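You operate a simulated robot arm through the tools that you are given. There is no shell and no other tool.

Carry out the task below with a simulated robot arm. There is one attempt and no reset: what you move stays moved.

## Task
Press the black ring from the grey box into the white socket.
Fine: shut the lid again; dial 2 brings the socket under the red button; turn back to 1 afterwards.

The check looks at the end state, three seconds after you hand in, the way a careful person would. Anything else that was tipped, shoved, dropped, spilled or broken makes it a failure. Lids that push on must go on centred and level and be pressed home; caps that screw on are set level and turned clockwise until they are tight.

## Robot
A 7-joint arm with a two-finger parallel gripper, fixed in place. Base frame: the origin is on the floor under the middle of its stand, x ahead of it, y to its left, z up. Readings come in m, degrees, newtons and seconds.
It reaches about 1.112 m from its shoulder. Its first joint turns from -166.0 to 166.0 degrees. Payload 3.43 kg.
The TCP is the grasp point between the finger pads, 0.034 m short of the fingertips. In the tool frame z runs along the fingers and y along their closing line. The gripper opens to 0.128 m. The fingers are 0.024 m wide and 0.012 m thick; the gripper's body (0.048 by 0.13 m) begins 0.096 m behind the TCP.
Orientation is that of the tool frame in the base frame, as [roll, pitch, yaw] about the fixed x, y, z axes, in that order (R = Rz(yaw) Ry(pitch) Rx(roll)). With the fingers straight down and closing along the base's y, the tool's x points along the base's -x, its y along +y and its z along -z.

## Interface
- The arm moves only by the tool send_rows. Its argument "rows" is a list of rows, each an object (a shift or turn left out is 0, a gripper value left out holds the last) with "xyz": the shift along the tool's x, y, z in units of 150 mm (1.0 is 150 mm), a list of three; "delta_rot": the turn, a rotation vector about the tool's x, y, z in units of 180 degrees (1.0 is 180 degrees), a list of three; "hand": the opening, from 0 (shut) to 1 (fully open). In form: [{"xyz": [tx, ty, tz], "delta_rot": [ax, ay, az], "hand": hand}, ...]. A call has 1 to 20 rows; each row is the pose to reach, as a shift and turn from the pose commanded when the call began, along the tool's axes at that moment. A call with a number of a shift or a turn outside -1 to 1 is refused whole. Rows are played at 5 a second. More than 0.05 m and 8.6 degrees between two rows, or a gripper value outside its range, and nothing of the call is played. A pose out of reach is approached as far as the arm can. The call stops where the force on the tool passes 40 N (or 10 N more than at its start, if that is more) or the arm is blocked; 0.2 s more then pass. Each finger travels about 0.153 m/s and halts on what it meets, pressing with about 41 N; the grip force reading is that of the motor and also rises with nothing between the fingers. The clock runs only during rows and for 0.2 s after the last one: add rows that repeat a pose to give the fingers time. It gives the time, the measured TCP pose, the force on the tool (base axes), the opening and the grip force at its end, in the units of the frame above (readings bear some noise), with the torque about the TCP (base axes, N m) and any sound that the robot's microphone picked up.
- Cameras (640 x 400 px; columns grow to the right, rows downward): "scene" is fixed at [0.4066, 0.5044, 1.54]; the picture's right is [-0.95, -0.32, 0.00], its down [-0.28, 0.83, -0.49] and it looks along [0.16, -0.46, -0.87] (base axes); focal length 214 px, centre (320, 200). "wrist" rides on the gripper at [0.076, -0.011, -0.16] in the tool frame; the picture's right is [0.15, 0.99, 0.00], its down [-0.88, 0.13, -0.46] and it looks along [-0.45, 0.07, 0.89] (tool axes); focal length 234 px, centre (320, 200). There is no depth. A picture from a camera that has moved, and an enlarged one, comes with that camera's place and axes in the base frame and with its lens. The place of the scene camera against the robot may be out by one fixed shift of up to 0.012 m in any direction.
- capture(camera): a new picture of that camera. No time passes.
- zoom(camera, box): a new picture of the part [left, top, right, bottom] of that camera's present view, enlarged. No time passes.
- finish_job(): hands the job in; it is judged then, once.

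Nothing tells you positions but the pictures and the camera data. Unless the task says otherwise, let go and move clear before handing in.

The tools are called after ">>>" as a command line: name --argument value ..., lists and objects as JSON in quotes. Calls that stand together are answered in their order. send_rows: Moves the arm, as the interface text tells. Its arguments: {"type":"object","properties":{"rows":{"type":"array"}},"required":["rows"]} The other tools are called the same way: capture (camera) takes a picture; zoom (camera, box) takes an enlarged picture of a part of a camera's view; finish_job () hands the job in.

At the start:

```text
time: 0.0
ee_pos: [0.4351, 0.1994, 1.2681]
ee_rot: [-180.0, 0.0, 180.0]
force: [-0.8, -1.4, -0.5]
wrist_torque: [0.0, 0.03, 0.01]
grip_width: 0.1282
grasp_force: 0.1
```

scene: 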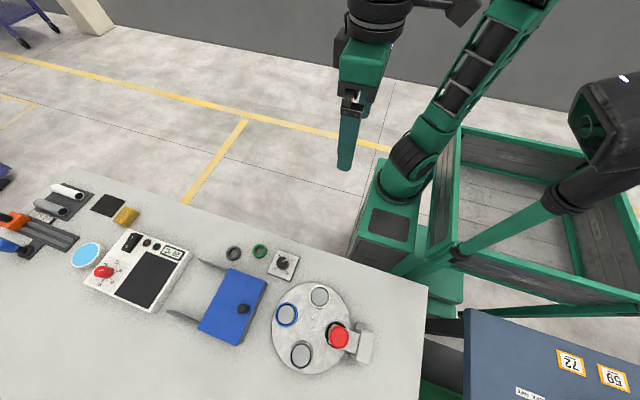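
wrist: 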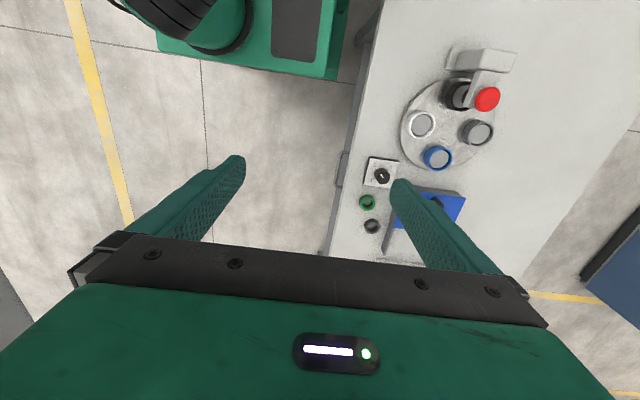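

I see a table with a turntable carrying several sockets, a dial, a red button press, a blue-lidded box and two rings (black and green). I'll look closer before moving.

>>> zoom --camera "scene" --box '[160, 220, 400, 380]'

>>> zoom --camera "scene" --box '[0, 170, 240, 330]'

>>> zoom --camera "wrist" --box '[340, 30, 580, 270]'

>>> zoom --camera "scene" --box '[260, 240, 380, 320]'

```text
2.50 times, centred on (280, 300) of scene
camera zoom: at [0.4066, 0.5044, 1.54], right [-0.95, -0.32, 0.0], down [-0.28, 0.83, -0.49], along [0.16, -0.46, -0.87], focal length 536 px, centre (420, -50)
```

zoom: 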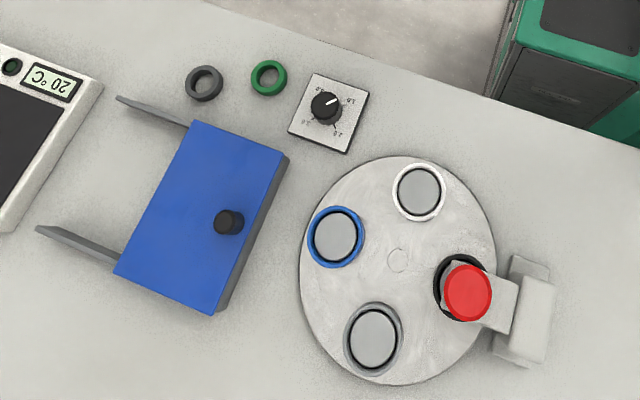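

```text
2.50 times, centred on (120, 250) of scene
camera zoom: at [0.4066, 0.5044, 1.54], right [-0.95, -0.32, 0.0], down [-0.28, 0.83, -0.49], along [0.16, -0.46, -0.87], focal length 536 px, centre (820, 75)
```

zoom: 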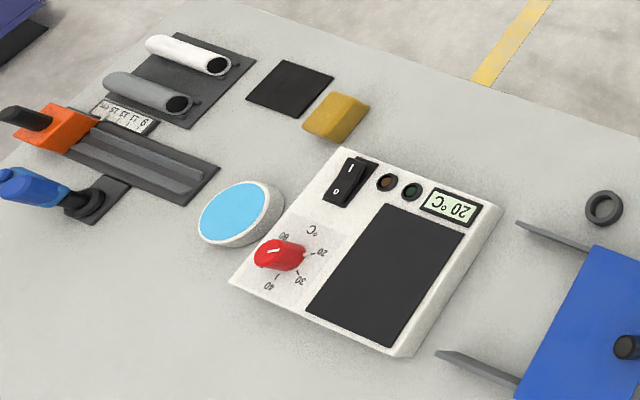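

```text
1.67 times, centred on (460, 150) of wrist
camera zoom: at [0.3588, 0.1891, 1.4248], right [-0.15, 0.99, 0.0], down [0.88, 0.13, 0.46], along [0.45, 0.07, -0.89], focal length 390 px, centre (87, 283)
```

zoom: 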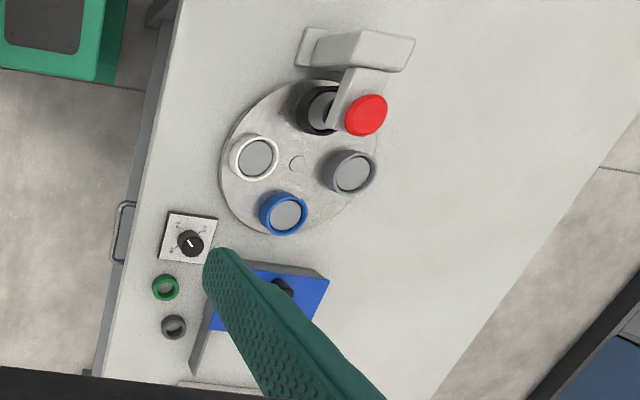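

```text
5.00 times, centred on (320, 280) of scene
camera zoom: at [0.4066, 0.5044, 1.54], right [-0.95, -0.32, 0.0], down [-0.28, 0.83, -0.49], along [0.16, -0.46, -0.87], focal length 1072 px, centre (320, -200)
```

zoom: 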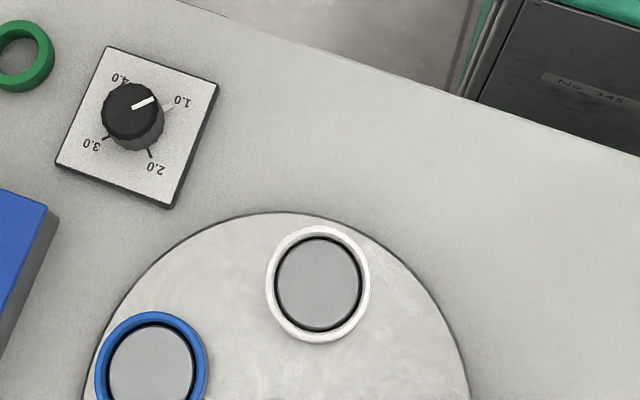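

The black ring should be inside the grey box under the blue sliding lid; the dark grey and green rings on the table look like decoys. I'll move the arm over the table for a second view to triangulate positions.

>>> send_rows --rows '[{"xyz": [0, 0.25, 0]}, {"xyz": [0, 0.5, 0]}, {"xyz": [0, 0.75, 0]}, {"xyz": [0, 1.0, 0]}, {"xyz": [0, 1.0, 0]}]'

```text
time: 1.2
ee_pos: [0.4205, 0.3488, 1.2723]
ee_rot: [180.0, 0.7, 180.0]
force: [0.0, 0.3, -0.2]
wrist_torque: [0.02, 0.04, -0.02]
grip_width: 0.1278
grasp_force: 0.0
```

The arm moved left with a small lag; I'll let it settle and take pictures from here.

>>> send_rows --rows '[{"xyz": [0, 0, 0]}, {"xyz": [0, 0, 0]}, {"xyz": [0, 0, 0]}]'

>>> capture --camera "wrist"

>>> capture --camera "scene"

```text
time: 2.0
ee_pos: [0.4206, 0.3483, 1.2722]
ee_rot: [-180.0, 0.7, -179.9]
force: [-0.2, -0.5, -0.6]
wrist_torque: [0.01, 0.01, 0.0]
grip_width: 0.1279
grasp_force: 0.0
```

```text
taken
camera wrist: at [0.3416, 0.3381, 1.4295], right [-0.15, 0.99, 0.0], down [0.88, 0.13, 0.47], along [0.46, 0.07, -0.88], focal length 234 px, centre (320, 200)
```

wrist: 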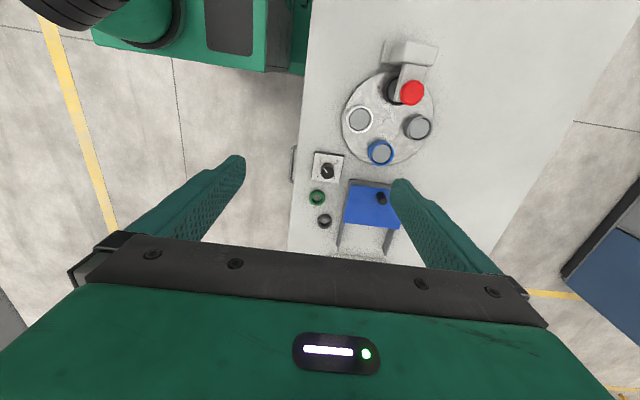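

```text
taken
```

scene: 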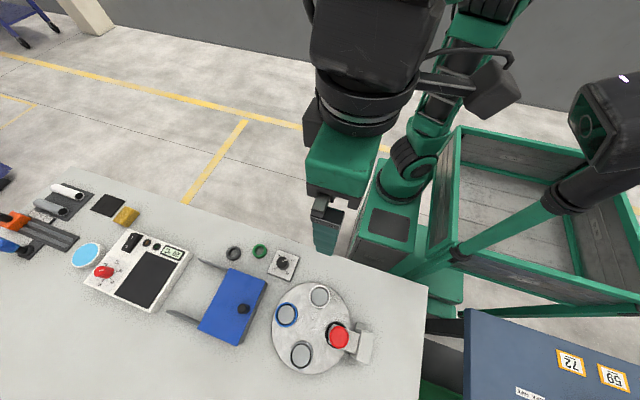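

Now I'll take zoomed wrist views for finer measurement of the dial, turntable and box.

>>> zoom --camera "wrist" --box '[280, 20, 480, 145]'

>>> zoom --camera "wrist" --box '[280, 130, 480, 255]'

>>> zoom --camera "scene" --box '[160, 250, 280, 350]'

>>> zoom --camera "scene" --box '[260, 260, 390, 390]'

```text
3.20 times, centred on (380, 82) of wrist
camera zoom: at [0.3416, 0.3381, 1.4295], right [-0.15, 0.99, 0.0], down [0.88, 0.13, 0.47], along [0.46, 0.07, -0.88], focal length 749 px, centre (128, 576)
```

zoom: 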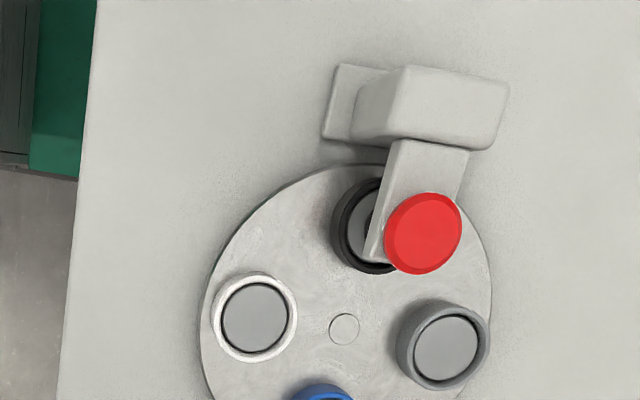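

```text
3.20 times, centred on (380, 192) of wrist
camera zoom: at [0.3416, 0.3381, 1.4295], right [-0.15, 0.99, 0.0], down [0.88, 0.13, 0.47], along [0.46, 0.07, -0.88], focal length 749 px, centre (128, 224)
```

zoom: 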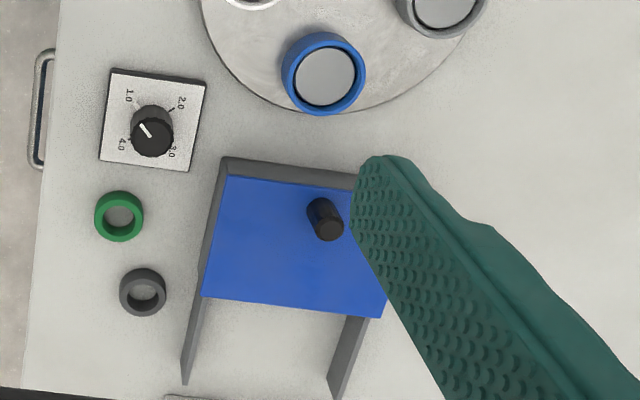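

```text
4.00 times, centred on (220, 300) of scene
camera zoom: at [0.4066, 0.5044, 1.54], right [-0.95, -0.32, 0.0], down [-0.28, 0.83, -0.49], along [0.16, -0.46, -0.87], focal length 858 px, centre (720, -200)
```

zoom: 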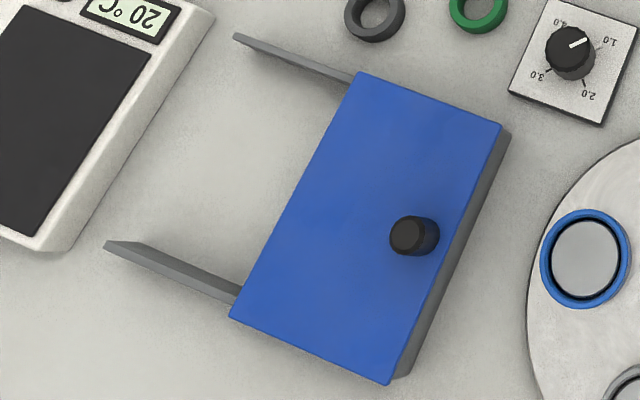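

```text
3.08 times, centred on (325, 325) of scene
camera zoom: at [0.4066, 0.5044, 1.54], right [-0.95, -0.32, 0.0], down [-0.28, 0.83, -0.49], along [0.16, -0.46, -0.87], focal length 660 px, centre (305, -185)
```

zoom: 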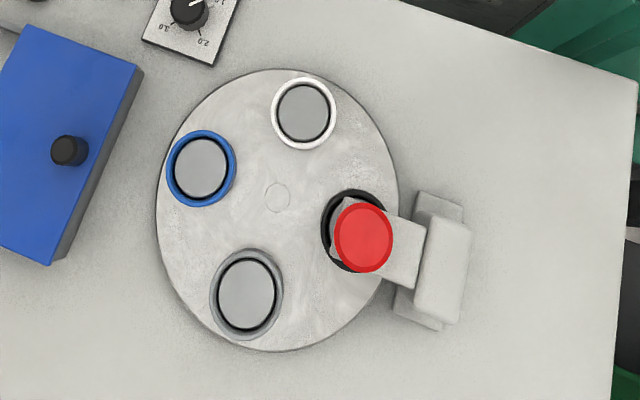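

The box sits with its axes near the base axes (lid roughly x 0.565–0.68, y 0.45–0.61), lid slides toward +x on the rails; knob near (0.58, 0.53). I'll go lower for a better look.

>>> send_rows --rows '[{"xyz": [-0.05, 0.13, 0.17]}, {"xyz": [-0.1, 0.26, 0.33]}, {"xyz": [-0.15, 0.4, 0.5]}, {"xyz": [-0.2, 0.53, 0.66]}, {"xyz": [-0.25, 0.66, 0.83]}, {"xyz": [-0.3, 0.8, 1.0]}, {"xyz": [-0.3, 0.8, 1.0]}, {"xyz": [-0.3, 0.8, 1.0]}]'

>>> capture --camera "wrist"

>>> capture --camera "scene"

```text
time: 3.8
ee_pos: [0.4647, 0.4688, 1.1208]
ee_rot: [179.9, 0.6, -179.9]
force: [-0.8, 0.5, -1.0]
wrist_torque: [-0.01, 0.01, -0.02]
grip_width: 0.1278
grasp_force: 0.0
```

```text
taken
camera wrist: at [0.387, 0.4586, 1.2791], right [-0.15, 0.99, 0.0], down [0.88, 0.13, 0.47], along [0.46, 0.07, -0.89], focal length 234 px, centre (320, 200)
```

wrist: 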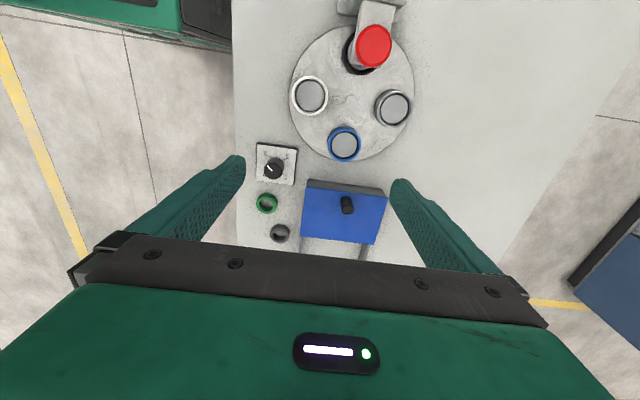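

```text
taken
```

scene: 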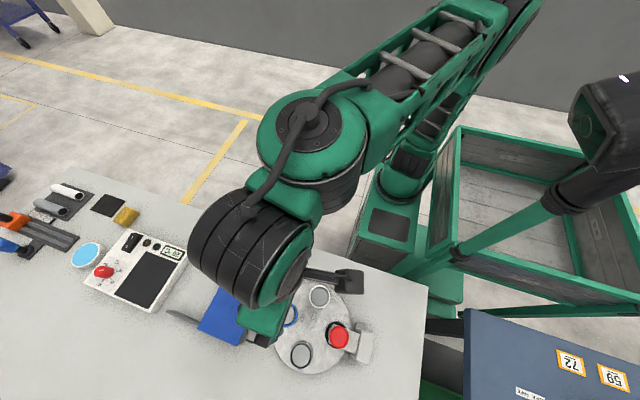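

The view is closer now; I'll zoom in on the dial, box and turntable for measurement.

>>> zoom --camera "wrist" --box '[230, 130, 400, 260]'

>>> zoom --camera "wrist" --box '[270, 0, 440, 130]'

>>> zoom --camera "wrist" --box '[280, 70, 360, 120]'

>>> zoom --camera "wrist" --box '[250, 130, 330, 180]'

```text
3.08 times, centred on (315, 195) of wrist
camera zoom: at [0.387, 0.4586, 1.2791], right [-0.15, 0.99, 0.0], down [0.88, 0.13, 0.47], along [0.46, 0.07, -0.89], focal length 720 px, centre (335, 215)
```

zoom: 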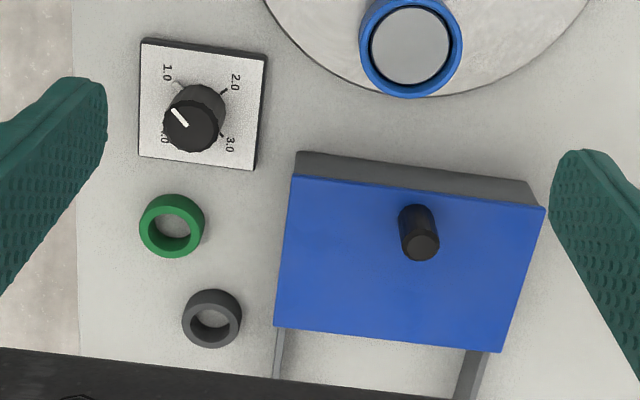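

```text
3.08 times, centred on (355, 65) of wrist
camera zoom: at [0.387, 0.4586, 1.2791], right [-0.15, 0.99, 0.0], down [0.88, 0.13, 0.47], along [0.46, 0.07, -0.89], focal length 720 px, centre (212, 615)
```

zoom: 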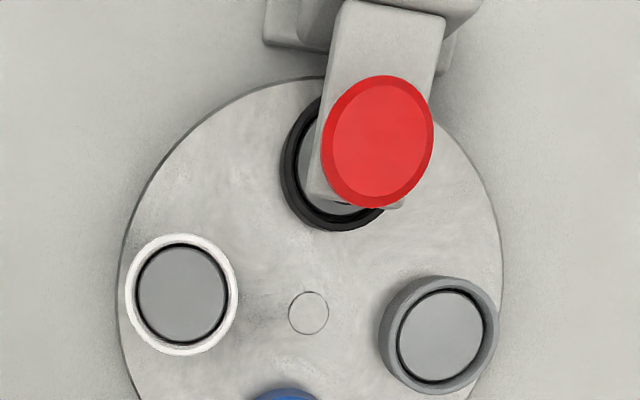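

```text
8.00 times, centred on (320, 95) of wrist
camera zoom: at [0.387, 0.4586, 1.2791], right [-0.15, 0.99, 0.0], down [0.88, 0.13, 0.47], along [0.46, 0.07, -0.89], focal length 1873 px, centre (320, 1040)
```

zoom: 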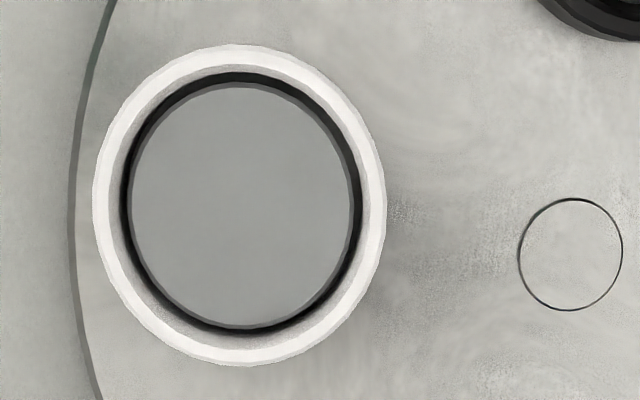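

```text
8.00 times, centred on (290, 155) of wrist
camera zoom: at [0.387, 0.4586, 1.2791], right [-0.15, 0.99, 0.0], down [0.88, 0.13, 0.47], along [0.46, 0.07, -0.89], focal length 1873 px, centre (560, 560)
```

zoom: 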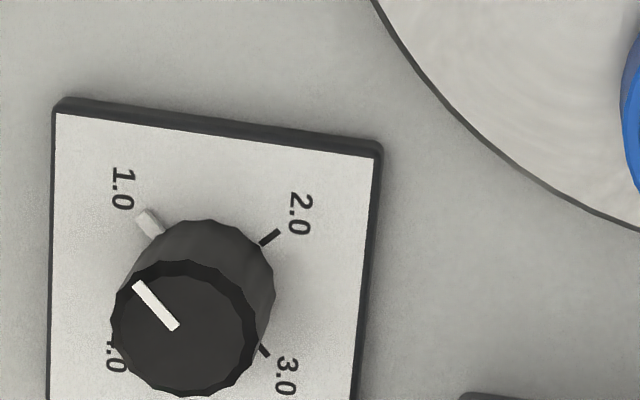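

Triangulating gives table z≈0.80, dial at (0.563, 0.392), lid top z≈0.852 with its knob at (0.611, 0.548), white socket at (0.418, 0.446), red button at (0.343, 0.52, 0.93). I'll move above the lid knob.

>>> send_rows --rows '[{"xyz": [-0.16, 0.09, 0.14]}, {"xyz": [-0.32, 0.18, 0.28]}, {"xyz": [-0.49, 0.26, 0.43]}, {"xyz": [-0.65, 0.35, 0.57]}, {"xyz": [-0.81, 0.44, 0.72]}, {"xyz": [-0.97, 0.528, 0.86]}, {"xyz": [-0.97, 0.528, 0.86]}, {"xyz": [-0.97, 0.528, 0.86]}]'

>>> capture --camera "wrist"

>>> capture --camera "scene"

```text
time: 5.6
ee_pos: [0.6141, 0.5497, 0.994]
ee_rot: [180.0, 0.7, -180.0]
force: [-0.9, -0.7, -0.7]
wrist_torque: [-0.02, -0.02, -0.01]
grip_width: 0.1281
grasp_force: 0.1
```

```text
taken
camera wrist: at [0.5353, 0.5395, 1.1509], right [-0.15, 0.99, 0.0], down [0.88, 0.13, 0.47], along [0.46, 0.07, -0.88], focal length 234 px, centre (320, 200)
```

wrist: 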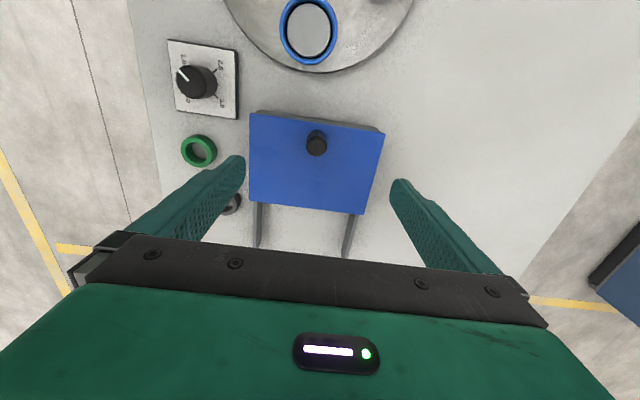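

```text
taken
```

scene: 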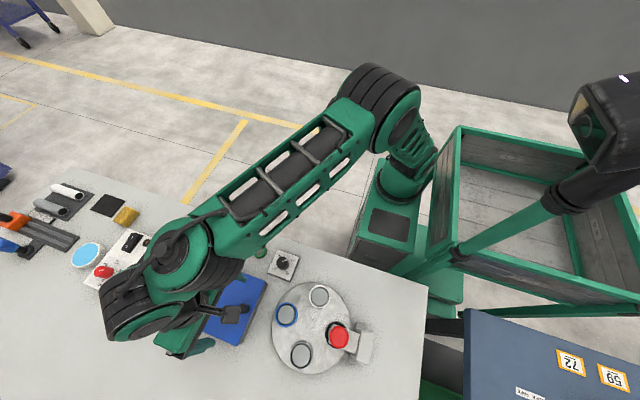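

>>> zoom --camera "wrist" --box '[230, 90, 410, 260]'

>>> zoom --camera "wrist" --box '[270, 100, 370, 180]'

>>> zoom --camera "wrist" --box '[150, 30, 250, 110]'

```text
2.35 times, centred on (320, 175) of wrist
camera zoom: at [0.5353, 0.5395, 1.1509], right [-0.15, 0.99, 0.0], down [0.88, 0.13, 0.47], along [0.46, 0.07, -0.88], focal length 551 px, centre (320, 259)
```

zoom: 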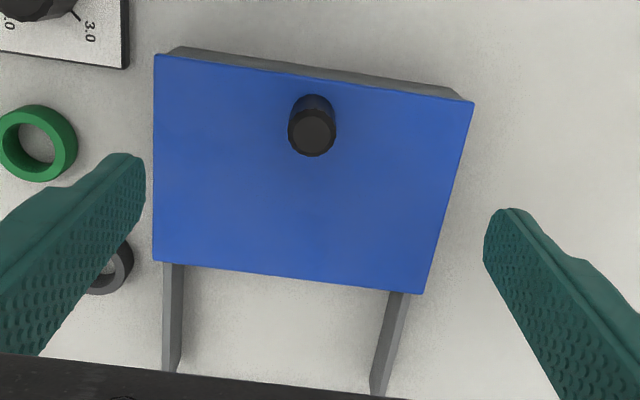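

```text
5.00 times, centred on (320, 140) of wrist
camera zoom: at [0.5353, 0.5395, 1.1509], right [-0.15, 0.99, 0.0], down [0.88, 0.13, 0.47], along [0.46, 0.07, -0.88], focal length 1171 px, centre (320, 500)
```

zoom: 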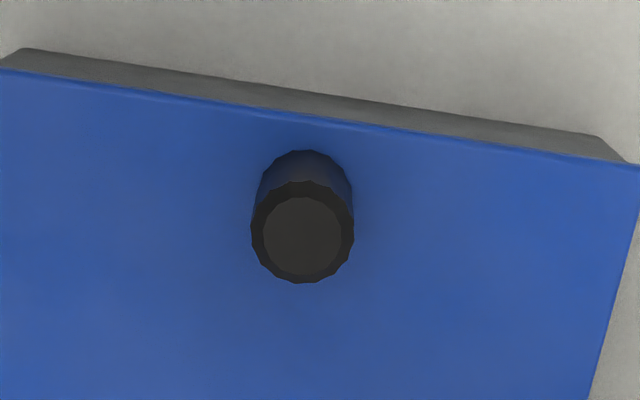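

```text
5.00 times, centred on (200, 70) of wrist
camera zoom: at [0.5353, 0.5395, 1.1509], right [-0.15, 0.99, 0.0], down [0.88, 0.13, 0.47], along [0.46, 0.07, -0.88], focal length 1171 px, centre (920, 850)
```

zoom: 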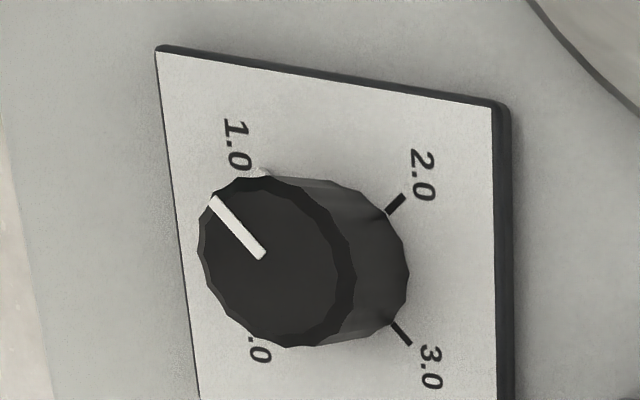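

The lid knob is at about (0.608, 0.547), top z≈0.88, diameter ≈0.024. I'll descend around it with open fingers and check before gripping.

>>> send_rows --rows '[{"xyz": [0.02, -0.01, 0.2], "hand": 0.6}, {"xyz": [0.04, -0.018, 0.4], "hand": 0.6}, {"xyz": [0.04, -0.018, 0.55], "hand": 0.6}, {"xyz": [0.04, -0.018, 0.65], "hand": 0.6}, {"xyz": [0.04, -0.018, 0.65], "hand": 0.6}, {"xyz": [0.04, -0.018, 0.65], "hand": 0.6}]'

>>> capture --camera "wrist"

>>> capture --camera "scene"

```text
time: 7.0
ee_pos: [0.6089, 0.5475, 0.8974]
ee_rot: [179.9, 0.7, -180.0]
force: [0.2, 0.2, -0.3]
wrist_torque: [0.01, -0.01, 0.04]
grip_width: 0.0769
grasp_force: 0.1
```

```text
taken
camera wrist: at [0.5304, 0.5367, 1.0547], right [-0.15, 0.99, 0.0], down [0.88, 0.13, 0.47], along [0.46, 0.07, -0.88], focal length 234 px, centre (320, 200)
```

wrist: 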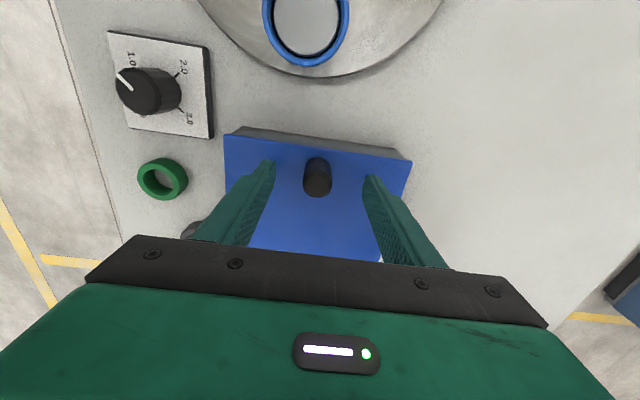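

```text
taken
```

scene: 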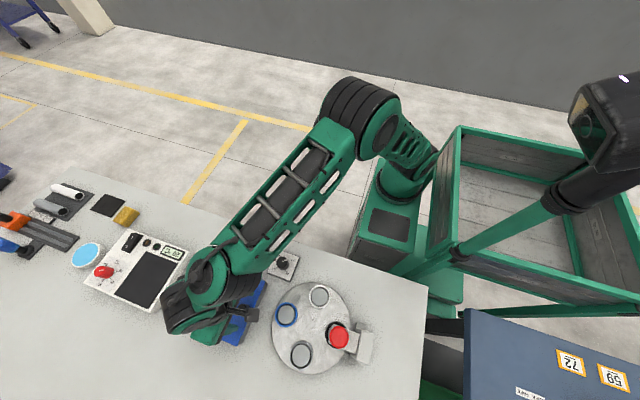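

The fingers straddle the knob, centred. Closing the grip.

>>> send_rows --rows '[{"hand": 0.3}, {"hand": 0.0}, {"hand": 0.0}, {"hand": 0.0}, {"hand": 0.0}]'

>>> zoom --camera "wrist" --box '[220, 100, 420, 240]'

```text
time: 8.2
ee_pos: [0.6103, 0.5446, 0.8972]
ee_rot: [-180.0, 0.6, 179.7]
force: [0.1, -33.8, 0.0]
wrist_torque: [-0.44, -0.13, -0.07]
grip_width: 0.0238
grasp_force: 44.9
```

```text
2.86 times, centred on (320, 170) of wrist
camera zoom: at [0.5312, 0.535, 1.0548], right [-0.14, 0.99, 0.0], down [0.88, 0.13, 0.47], along [0.46, 0.06, -0.89], focal length 669 px, centre (320, 286)
```

zoom: 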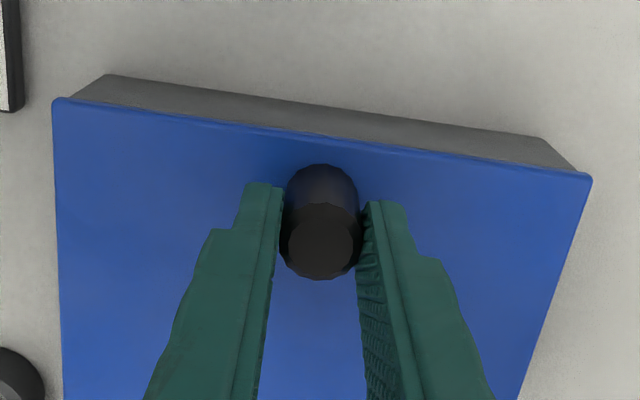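

Knob gripped, but there's a −34 N side load since the knob is ~3 mm off centre. I'll shift the command −3 mm in y to relieve it.

>>> send_rows --rows '[{"xyz": [0, -0.01, 0], "hand": 0}, {"xyz": [0, -0.02, 0], "hand": 0}, {"xyz": [0, -0.02, 0], "hand": 0}, {"xyz": [0, -0.02, 0], "hand": 0}]'

```text
time: 9.2
ee_pos: [0.6092, 0.5451, 0.8978]
ee_rot: [179.9, 0.8, -179.9]
force: [12.5, 8.2, -14.9]
wrist_torque: [-0.36, -1.26, 0.09]
grip_width: 0.0234
grasp_force: 45.2
```

Side load is mostly relieved. Now I'll slide the lid toward +x a little to test that it moves.

>>> send_rows --rows '[{"xyz": [-0.03, -0.015, 0], "hand": 0}, {"xyz": [-0.07, -0.015, 0], "hand": 0}, {"xyz": [-0.13, -0.015, 0], "hand": 0}, {"xyz": [-0.13, -0.015, 0], "hand": 0}]'

>>> capture --camera "wrist"

```text
time: 10.0
ee_pos: [0.6101, 0.5458, 0.9033]
ee_rot: [179.9, 1.2, -179.3]
force: [-1.7, 14.0, -29.8]
wrist_torque: [-0.19, 0.66, 0.16]
grip_width: 0.0234
grasp_force: 45.1
stopped in row 4: the force on the tool passed its limit at 42 N (the readings are from after the stop); the commanded pose is now the measured one
```

```text
taken
camera wrist: at [0.5305, 0.5332, 1.0601], right [-0.16, 0.99, 0.0], down [0.87, 0.14, 0.47], along [0.47, 0.07, -0.88], focal length 234 px, centre (320, 200)
```

wrist: 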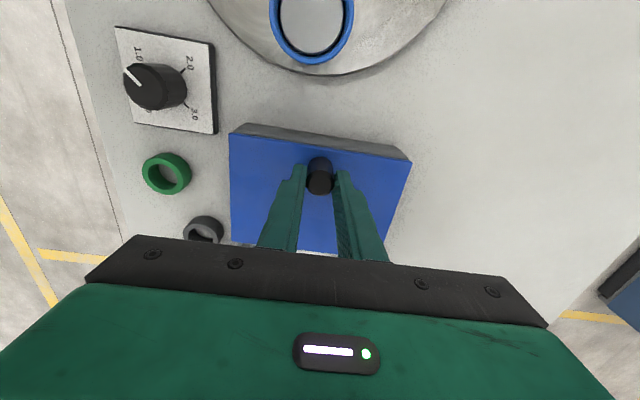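

The tool rose about 5 mm instead of sliding in +x, which suggests the lid is hinged at its +x edge rather than sliding. Let me look closely.

>>> zoom --camera "wrist" --box '[210, 110, 430, 250]'

>>> zoom --camera "scene" --box '[140, 240, 300, 360]'

```text
2.86 times, centred on (320, 180) of wrist
camera zoom: at [0.5305, 0.5332, 1.0601], right [-0.16, 0.99, 0.0], down [0.87, 0.14, 0.47], along [0.47, 0.07, -0.88], focal length 669 px, centre (320, 257)
```

zoom: 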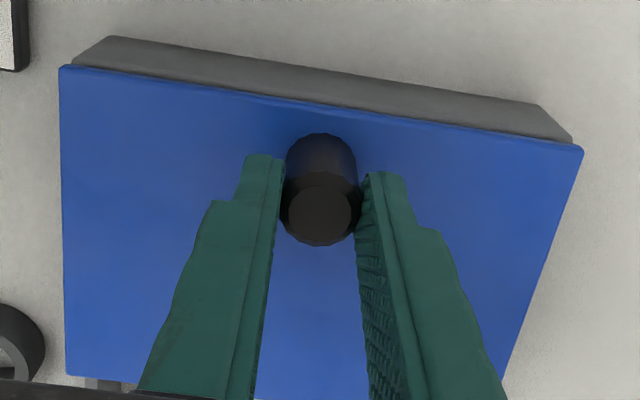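

```text
3.33 times, centred on (220, 300) of scene
camera zoom: at [0.4066, 0.5044, 1.54], right [-0.95, -0.32, 0.0], down [-0.28, 0.83, -0.49], along [0.16, -0.46, -0.87], focal length 715 px, centre (653, -133)
```

zoom: 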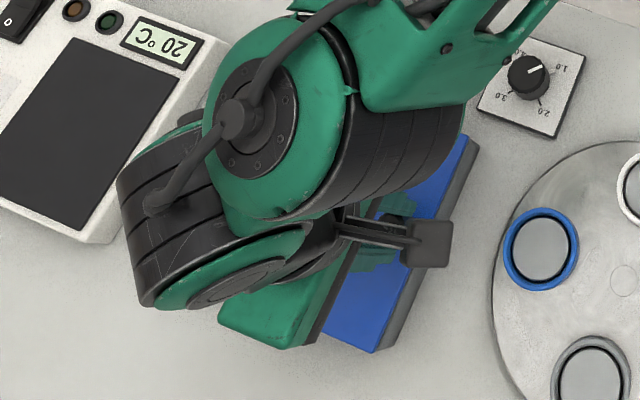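

It's ambiguous whether the lid slides or hinges, so I'll test with a small lift of the knob and read the force and lid movement.

>>> send_rows --rows '[{"xyz": [-0.03, 0, 0], "hand": 0}, {"xyz": [-0.06, 0, 0], "hand": 0}, {"xyz": [-0.06, 0, 0], "hand": 0}]'

>>> zoom --camera "wrist" --box '[210, 110, 430, 250]'

```text
time: 10.8
ee_pos: [0.6237, 0.5452, 0.9049]
ee_rot: [179.8, 1.2, -179.6]
force: [0.1, 12.1, -37.0]
wrist_torque: [-0.12, 0.02, 0.0]
grip_width: 0.0238
grasp_force: 45.2
```

```text
2.86 times, centred on (320, 180) of wrist
camera zoom: at [0.5429, 0.5333, 1.0615], right [-0.15, 0.99, 0.0], down [0.87, 0.13, 0.48], along [0.47, 0.07, -0.88], focal length 669 px, centre (320, 257)
```

zoom: 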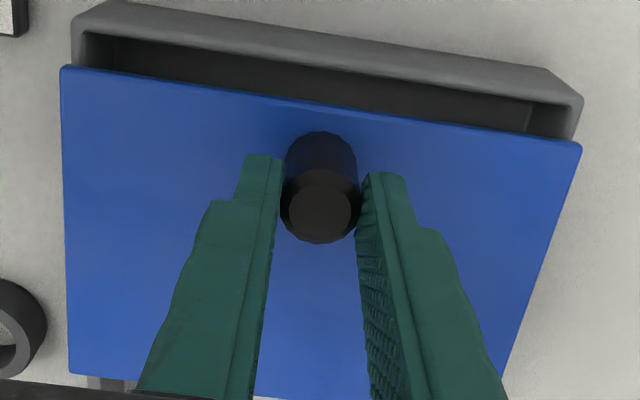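

It slides: the lid moved ~14 mm in +x after breakaway, with an upward pull of 37 N from my tool to relieve. I'll lower the command slightly and continue sliding.

>>> send_rows --rows '[{"xyz": [0, 0.005, 0.02], "hand": 0}, {"xyz": [-0.03, 0.007, 0.035], "hand": 0}, {"xyz": [-0.07, 0.007, 0.04], "hand": 0}, {"xyz": [-0.12, 0.007, 0.04], "hand": 0}, {"xyz": [-0.17, 0.007, 0.04], "hand": 0}, {"xyz": [-0.22, 0.007, 0.04], "hand": 0}, {"xyz": [-0.22, 0.007, 0.04], "hand": 0}]'

```text
time: 12.4
ee_pos: [0.6562, 0.5447, 0.9037]
ee_rot: [179.7, 1.5, -179.7]
force: [0.7, -13.1, 38.3]
wrist_torque: [-1.2, -0.12, -0.01]
grip_width: 0.0239
grasp_force: 45.0
```

Sliding well (x≈0.656), but now pressing down 38 N; I'll raise the command ~3 mm and keep sliding.

>>> send_rows --rows '[{"xyz": [0, -0.003, -0.02], "hand": 0}, {"xyz": [-0.03, -0.003, -0.02], "hand": 0}, {"xyz": [-0.08, -0.003, -0.02], "hand": 0}, {"xyz": [-0.13, -0.003, -0.02], "hand": 0}, {"xyz": [-0.18, -0.003, -0.02], "hand": 0}, {"xyz": [-0.22, -0.003, -0.02], "hand": 0}, {"xyz": [-0.22, -0.003, -0.02], "hand": 0}]'

>>> capture --camera "wrist"

>>> zoom --camera "scene" --box '[140, 240, 300, 360]'

```text
time: 14.0
ee_pos: [0.6891, 0.547, 0.9028]
ee_rot: [179.8, 1.3, -179.7]
force: [-0.2, -3.5, -21.5]
wrist_torque: [-0.58, -0.29, 0.0]
grip_width: 0.0236
grasp_force: 45.3
```

```text
taken
camera wrist: at [0.6086, 0.5338, 1.0596], right [-0.15, 0.99, 0.0], down [0.87, 0.13, 0.47], along [0.47, 0.07, -0.88], focal length 234 px, centre (320, 200)
```

wrist: 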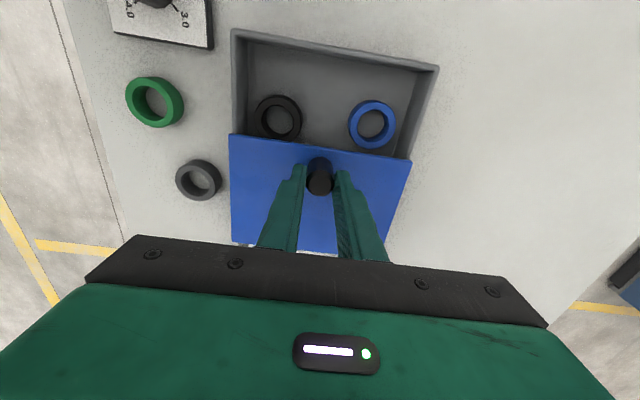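

```text
3.33 times, centred on (220, 300) of scene
camera zoom: at [0.4066, 0.5044, 1.54], right [-0.95, -0.32, 0.0], down [-0.28, 0.83, -0.49], along [0.16, -0.46, -0.87], focal length 715 px, centre (653, -133)
```

zoom: 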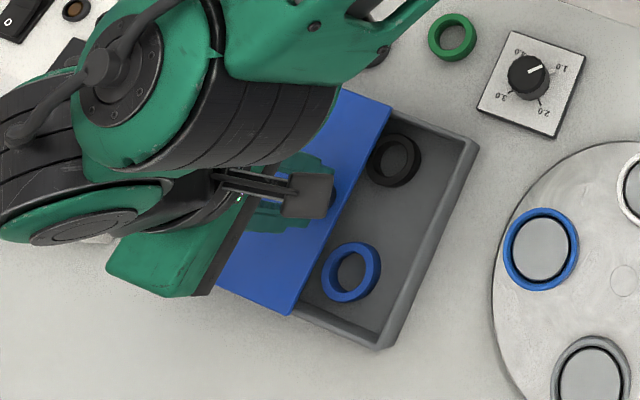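

The box is opening: a black ring and a blue ring lie inside. I'll slide the lid the rest of the way open.

>>> send_rows --rows '[{"xyz": [-0.03, -0.003, 0.01], "hand": 0}, {"xyz": [-0.08, -0.003, 0.01], "hand": 0}, {"xyz": [-0.13, -0.003, 0.01], "hand": 0}, {"xyz": [-0.18, -0.003, 0.01], "hand": 0}, {"xyz": [-0.22, -0.003, 0.01], "hand": 0}, {"xyz": [-0.22, -0.003, 0.01], "hand": 0}]'

>>> capture --camera "wrist"

```text
time: 15.4
ee_pos: [0.7219, 0.545, 0.9034]
ee_rot: [179.8, 1.3, -179.6]
force: [0.2, 0.0, -30.7]
wrist_torque: [-0.5, -0.25, 0.07]
grip_width: 0.0239
grasp_force: 44.7
```

```text
taken
camera wrist: at [0.6417, 0.5333, 1.0596], right [-0.15, 0.99, 0.0], down [0.87, 0.13, 0.48], along [0.47, 0.07, -0.88], focal length 234 px, centre (320, 200)
```

wrist: 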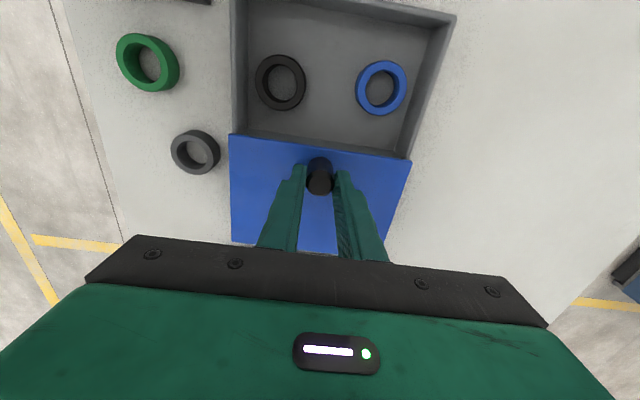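

The lid is ~11 cm open and the black ring sits at about (0.655, 0.498). I'll see if the lid can slide a bit further for finger clearance.

>>> send_rows --rows '[{"xyz": [-0.03, 0, 0.013], "hand": 0}, {"xyz": [-0.06, 0, 0.013], "hand": 0}, {"xyz": [-0.09, 0, 0.013], "hand": 0}, {"xyz": [-0.09, 0, 0.013], "hand": 0}]'

>>> capture --camera "wrist"

```text
time: 16.1
ee_pos: [0.7135, 0.5461, 0.9074]
ee_rot: [-179.6, 1.2, -179.1]
force: [-5.1, 30.0, -28.4]
wrist_torque: [4.15, 0.75, 0.1]
grip_width: 0.0236
grasp_force: 45.1
stopped in row 3: the force on the tool passed its limit at 43 N (the readings are from after the stop); the commanded pose is now the measured one
```

```text
taken
camera wrist: at [0.6335, 0.5348, 1.0635], right [-0.16, 0.99, -0.01], down [0.87, 0.15, 0.47], along [0.47, 0.07, -0.88], focal length 234 px, centre (320, 200)
```

wrist: 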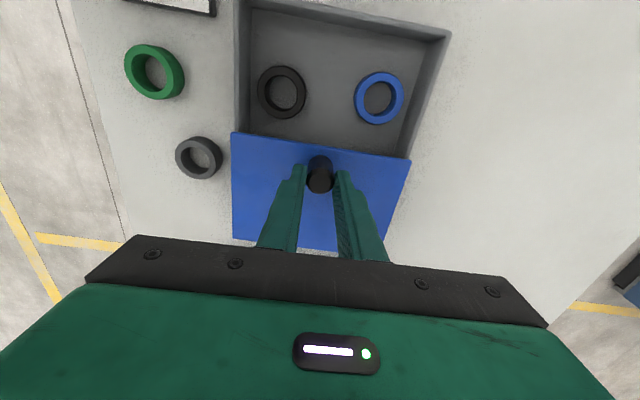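

The lid reached its stop near TCP x≈0.722. I'll go back to almost full open, relieve side loads, then release the knob.

>>> send_rows --rows '[{"xyz": [-0.02, 0.006, 0.008], "hand": 0}, {"xyz": [-0.04, 0.012, 0.015], "hand": 0}, {"xyz": [-0.055, 0.012, 0.015], "hand": 0}, {"xyz": [-0.055, 0.012, 0.015], "hand": 0}]'

```text
time: 17.1
ee_pos: [0.7256, 0.5456, 0.9088]
ee_rot: [-179.8, 1.6, -179.6]
force: [-0.3, -24.9, -34.9]
wrist_torque: [-0.33, 0.26, -0.1]
grip_width: 0.0236
grasp_force: 44.9
```

Lid fully open at x≈0.7256. Relieving the remaining load, then releasing and rising.

>>> send_rows --rows '[{"xyz": [0, -0.005, 0.012], "hand": 0}, {"xyz": [0, -0.007, 0.02], "hand": 0}, {"xyz": [0, -0.007, 0.02], "hand": 0}]'

```text
time: 17.9
ee_pos: [0.7244, 0.545, 0.9095]
ee_rot: [179.9, 1.7, -179.6]
force: [0.5, -34.0, -4.0]
wrist_torque: [-1.41, 0.73, -0.04]
grip_width: 0.0234
grasp_force: 44.7
```

>>> send_rows --rows '[{"hand": 0.35}, {"hand": 0.6}, {"hand": 0.6}, {"xyz": [0, 0, -0.2], "hand": 0.6}, {"xyz": [0, 0, -0.45], "hand": 0.6}, {"xyz": [0, 0, -0.7], "hand": 0.6}, {"xyz": [0, 0, -0.7], "hand": 0.6}]'

>>> capture --camera "wrist"

>>> zoom --camera "scene" --box '[140, 240, 300, 360]'

```text
time: 19.5
ee_pos: [0.7208, 0.5464, 1.0127]
ee_rot: [-180.0, 1.6, -179.4]
force: [-0.3, 0.3, -0.3]
wrist_torque: [0.03, 0.0, -0.03]
grip_width: 0.0765
grasp_force: 0.1
```

```text
taken
camera wrist: at [0.6399, 0.5334, 1.1685], right [-0.16, 0.99, 0.0], down [0.87, 0.14, 0.48], along [0.48, 0.07, -0.88], focal length 234 px, centre (320, 200)
```

wrist: 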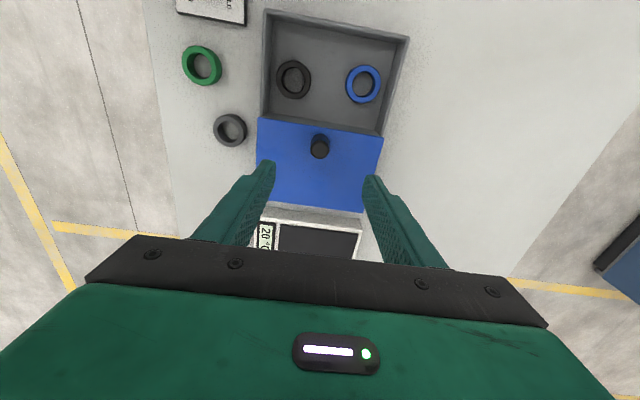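

```text
3.33 times, centred on (220, 300) of scene
camera zoom: at [0.4066, 0.5044, 1.54], right [-0.95, -0.32, 0.0], down [-0.28, 0.83, -0.49], along [0.16, -0.46, -0.87], focal length 715 px, centre (653, -133)
```

zoom: 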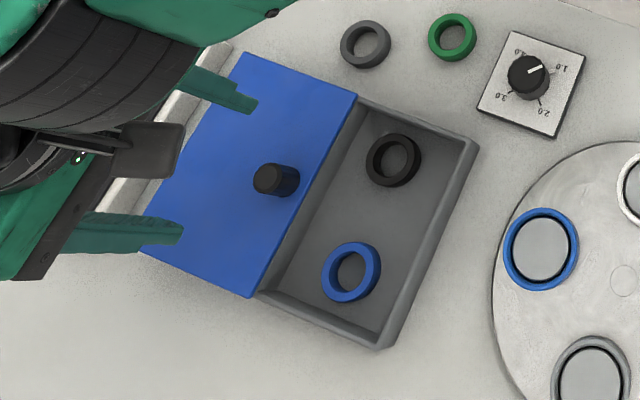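

The lid is open. I'll zoom in to measure the ring and its clearances in the box.

>>> zoom --camera "wrist" --box '[250, 0, 420, 130]'

>>> zoom --camera "scene" --box '[220, 260, 300, 340]'

>>> zoom --camera "scene" --box '[0, 170, 240, 330]'

```text
3.08 times, centred on (335, 65) of wrist
camera zoom: at [0.6399, 0.5334, 1.1685], right [-0.16, 0.99, 0.0], down [0.87, 0.14, 0.48], along [0.48, 0.07, -0.88], focal length 720 px, centre (274, 615)
```

zoom: 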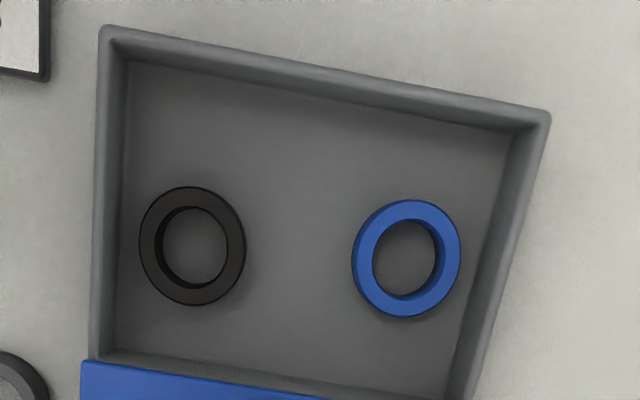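

```text
5.00 times, centred on (260, 300) of scene
camera zoom: at [0.4066, 0.5044, 1.54], right [-0.95, -0.32, 0.0], down [-0.28, 0.83, -0.49], along [0.16, -0.46, -0.87], focal length 1072 px, centre (620, -300)
```

zoom: 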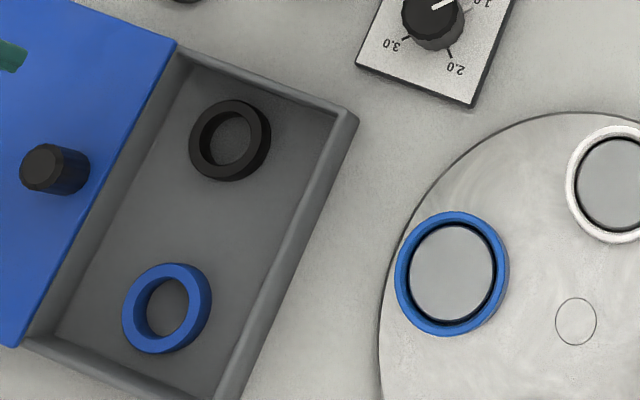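

```text
2.50 times, centred on (120, 250) of scene
camera zoom: at [0.4066, 0.5044, 1.54], right [-0.95, -0.32, 0.0], down [-0.28, 0.83, -0.49], along [0.16, -0.46, -0.87], focal length 536 px, centre (820, 75)
```

zoom: 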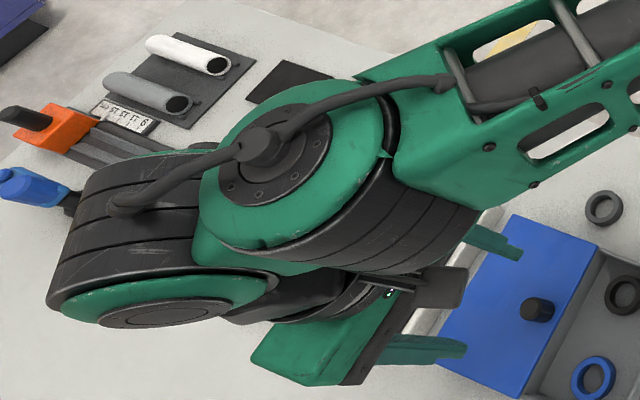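

The black ring (OD ≈0.046) sits at about (0.655, 0.5005), ~11 mm from the −y wall, so I'll grip it with fingers closing along x. First I'll correct the small tool tilt and move over the free floor area to gauge the floor height by a gentle touch.

>>> send_rows --rows '[{"xyz": [0.14, 0, 0], "delta_rot": [0, 0.003, 0.001], "hand": 0.3}, {"xyz": [0.28, 0, 0], "delta_rot": [0, 0.006, 0.002], "hand": 0.1}, {"xyz": [0.42, 0, 0], "delta_rot": [0, 0.0089, 0.003], "hand": 0}, {"xyz": [0.56, 0, 0], "delta_rot": [0, 0.0089, 0.003], "hand": 0}, {"xyz": [0.7, 0, 0], "delta_rot": [0, 0.0089, 0.003], "hand": 0}, {"xyz": [0.7, 0, 0.2], "delta_rot": [0, 0.0089, 0.003], "hand": 0}, {"xyz": [0.7, 0, 0.4], "delta_rot": [0, 0.0089, 0.003], "hand": 0}, {"xyz": [0.7, 0, 0.4], "delta_rot": [0, 0.0089, 0.003], "hand": 0}, {"xyz": [0.7, 0, 0.4], "delta_rot": [0, 0.0089, 0.003], "hand": 0}]'

>>> capture --camera "wrist"

>>> zoom --camera "scene" --box '[0, 170, 240, 330]'

```text
time: 21.5
ee_pos: [0.6197, 0.5449, 0.9482]
ee_rot: [-180.0, -0.1, -179.9]
force: [-1.0, 0.6, 0.0]
wrist_torque: [0.03, 0.01, -0.01]
grip_width: 0.0
grasp_force: 32.3
```

```text
taken
camera wrist: at [0.5421, 0.5337, 1.1067], right [-0.15, 0.99, 0.0], down [0.88, 0.13, 0.46], along [0.45, 0.07, -0.89], focal length 234 px, centre (320, 200)
```

wrist: 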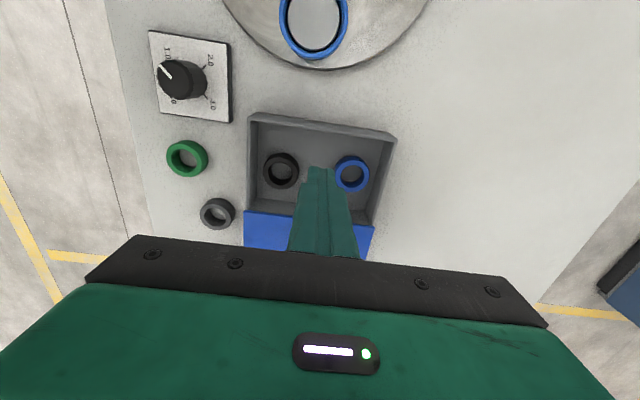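

```text
2.50 times, centred on (120, 250) of scene
camera zoom: at [0.4066, 0.5044, 1.54], right [-0.95, -0.32, 0.0], down [-0.28, 0.83, -0.49], along [0.16, -0.46, -0.87], focal length 536 px, centre (820, 75)
```

zoom: 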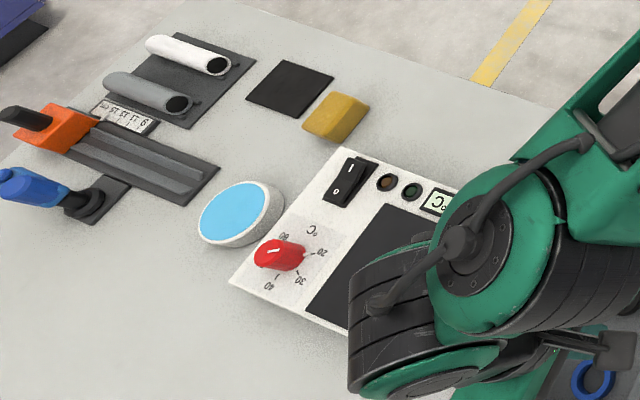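

The heater device hasn't moved. I'll zoom on the ring from this pose for triangulation.

>>> zoom --camera "wrist" --box '[240, 110, 400, 230]'

>>> zoom --camera "wrist" --box '[255, 145, 305, 195]'

```text
3.33 times, centred on (320, 170) of wrist
camera zoom: at [0.5421, 0.5337, 1.1067], right [-0.15, 0.99, 0.0], down [0.88, 0.13, 0.46], along [0.45, 0.07, -0.89], focal length 781 px, centre (320, 300)
```

zoom: 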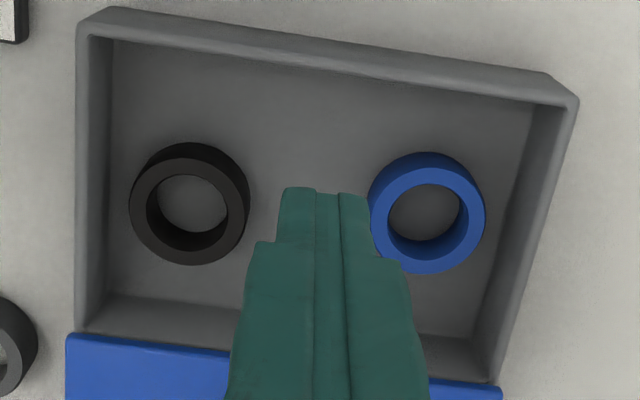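

```text
8.00 times, centred on (280, 170) of wrist
camera zoom: at [0.5421, 0.5337, 1.1067], right [-0.15, 0.99, 0.0], down [0.88, 0.13, 0.46], along [0.45, 0.07, -0.89], focal length 1873 px, centre (640, 440)
```

zoom: 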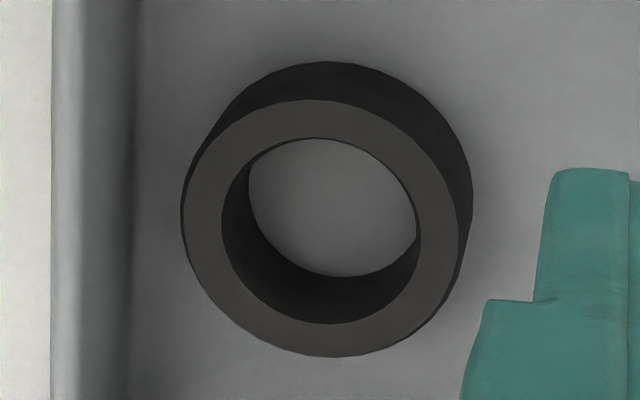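

Ring height ≈0.02 (top z≈0.824, bottom ≈0.8045). I'll gently touch the floor between the rings with closed fingertips to calibrate height.

>>> send_rows --rows '[{"xyz": [0.02, 0.01, 0.2], "hand": 0}, {"xyz": [0.02, 0.01, 0.4], "hand": 0}, {"xyz": [0.02, 0.01, 0.55], "hand": 0}, {"xyz": [0.02, 0.01, 0.65], "hand": 0}, {"xyz": [0.02, 0.01, 0.65], "hand": 0}, {"xyz": [0.02, 0.01, 0.65], "hand": 0}]'

>>> capture --camera "wrist"

```text
time: 22.9
ee_pos: [0.6148, 0.5459, 0.8519]
ee_rot: [-179.9, 0.0, -179.9]
force: [0.1, -0.3, 0.6]
wrist_torque: [-0.01, 0.0, -0.01]
grip_width: 0.0
grasp_force: 33.0
```

```text
taken
camera wrist: at [0.5383, 0.5352, 1.0097], right [-0.15, 0.99, 0.0], down [0.88, 0.13, 0.46], along [0.45, 0.07, -0.89], focal length 234 px, centre (320, 200)
```

wrist: 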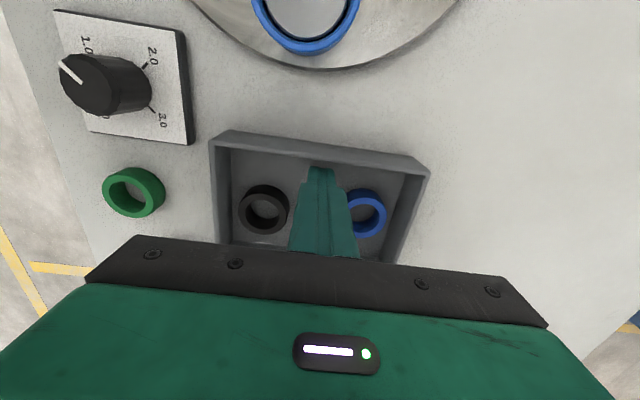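

>>> send_rows --rows '[{"xyz": [0, -0.01, 0.03], "hand": 0}, {"xyz": [0, -0.01, 0.06], "hand": 0}, {"xyz": [0, -0.01, 0.07], "hand": 0}, {"xyz": [0, -0.01, 0.07], "hand": 0}]'

```text
time: 23.9
ee_pos: [0.6142, 0.5439, 0.8412]
ee_rot: [-179.9, 0.1, 180.0]
force: [0.1, 0.1, 0.8]
wrist_torque: [0.0, -0.02, -0.02]
grip_width: 0.0001
grasp_force: 32.6
```

>>> send_rows --rows '[{"xyz": [0, 0, 0.01], "hand": 0}, {"xyz": [0, 0, 0.02], "hand": 0}, {"xyz": [0, 0, 0.02], "hand": 0}]'

```text
time: 24.7
ee_pos: [0.6141, 0.5448, 0.8393]
ee_rot: [179.8, 0.2, 180.0]
force: [0.1, -6.6, 27.8]
wrist_torque: [-0.29, 0.31, 0.18]
grip_width: 0.0
grasp_force: 32.9
```

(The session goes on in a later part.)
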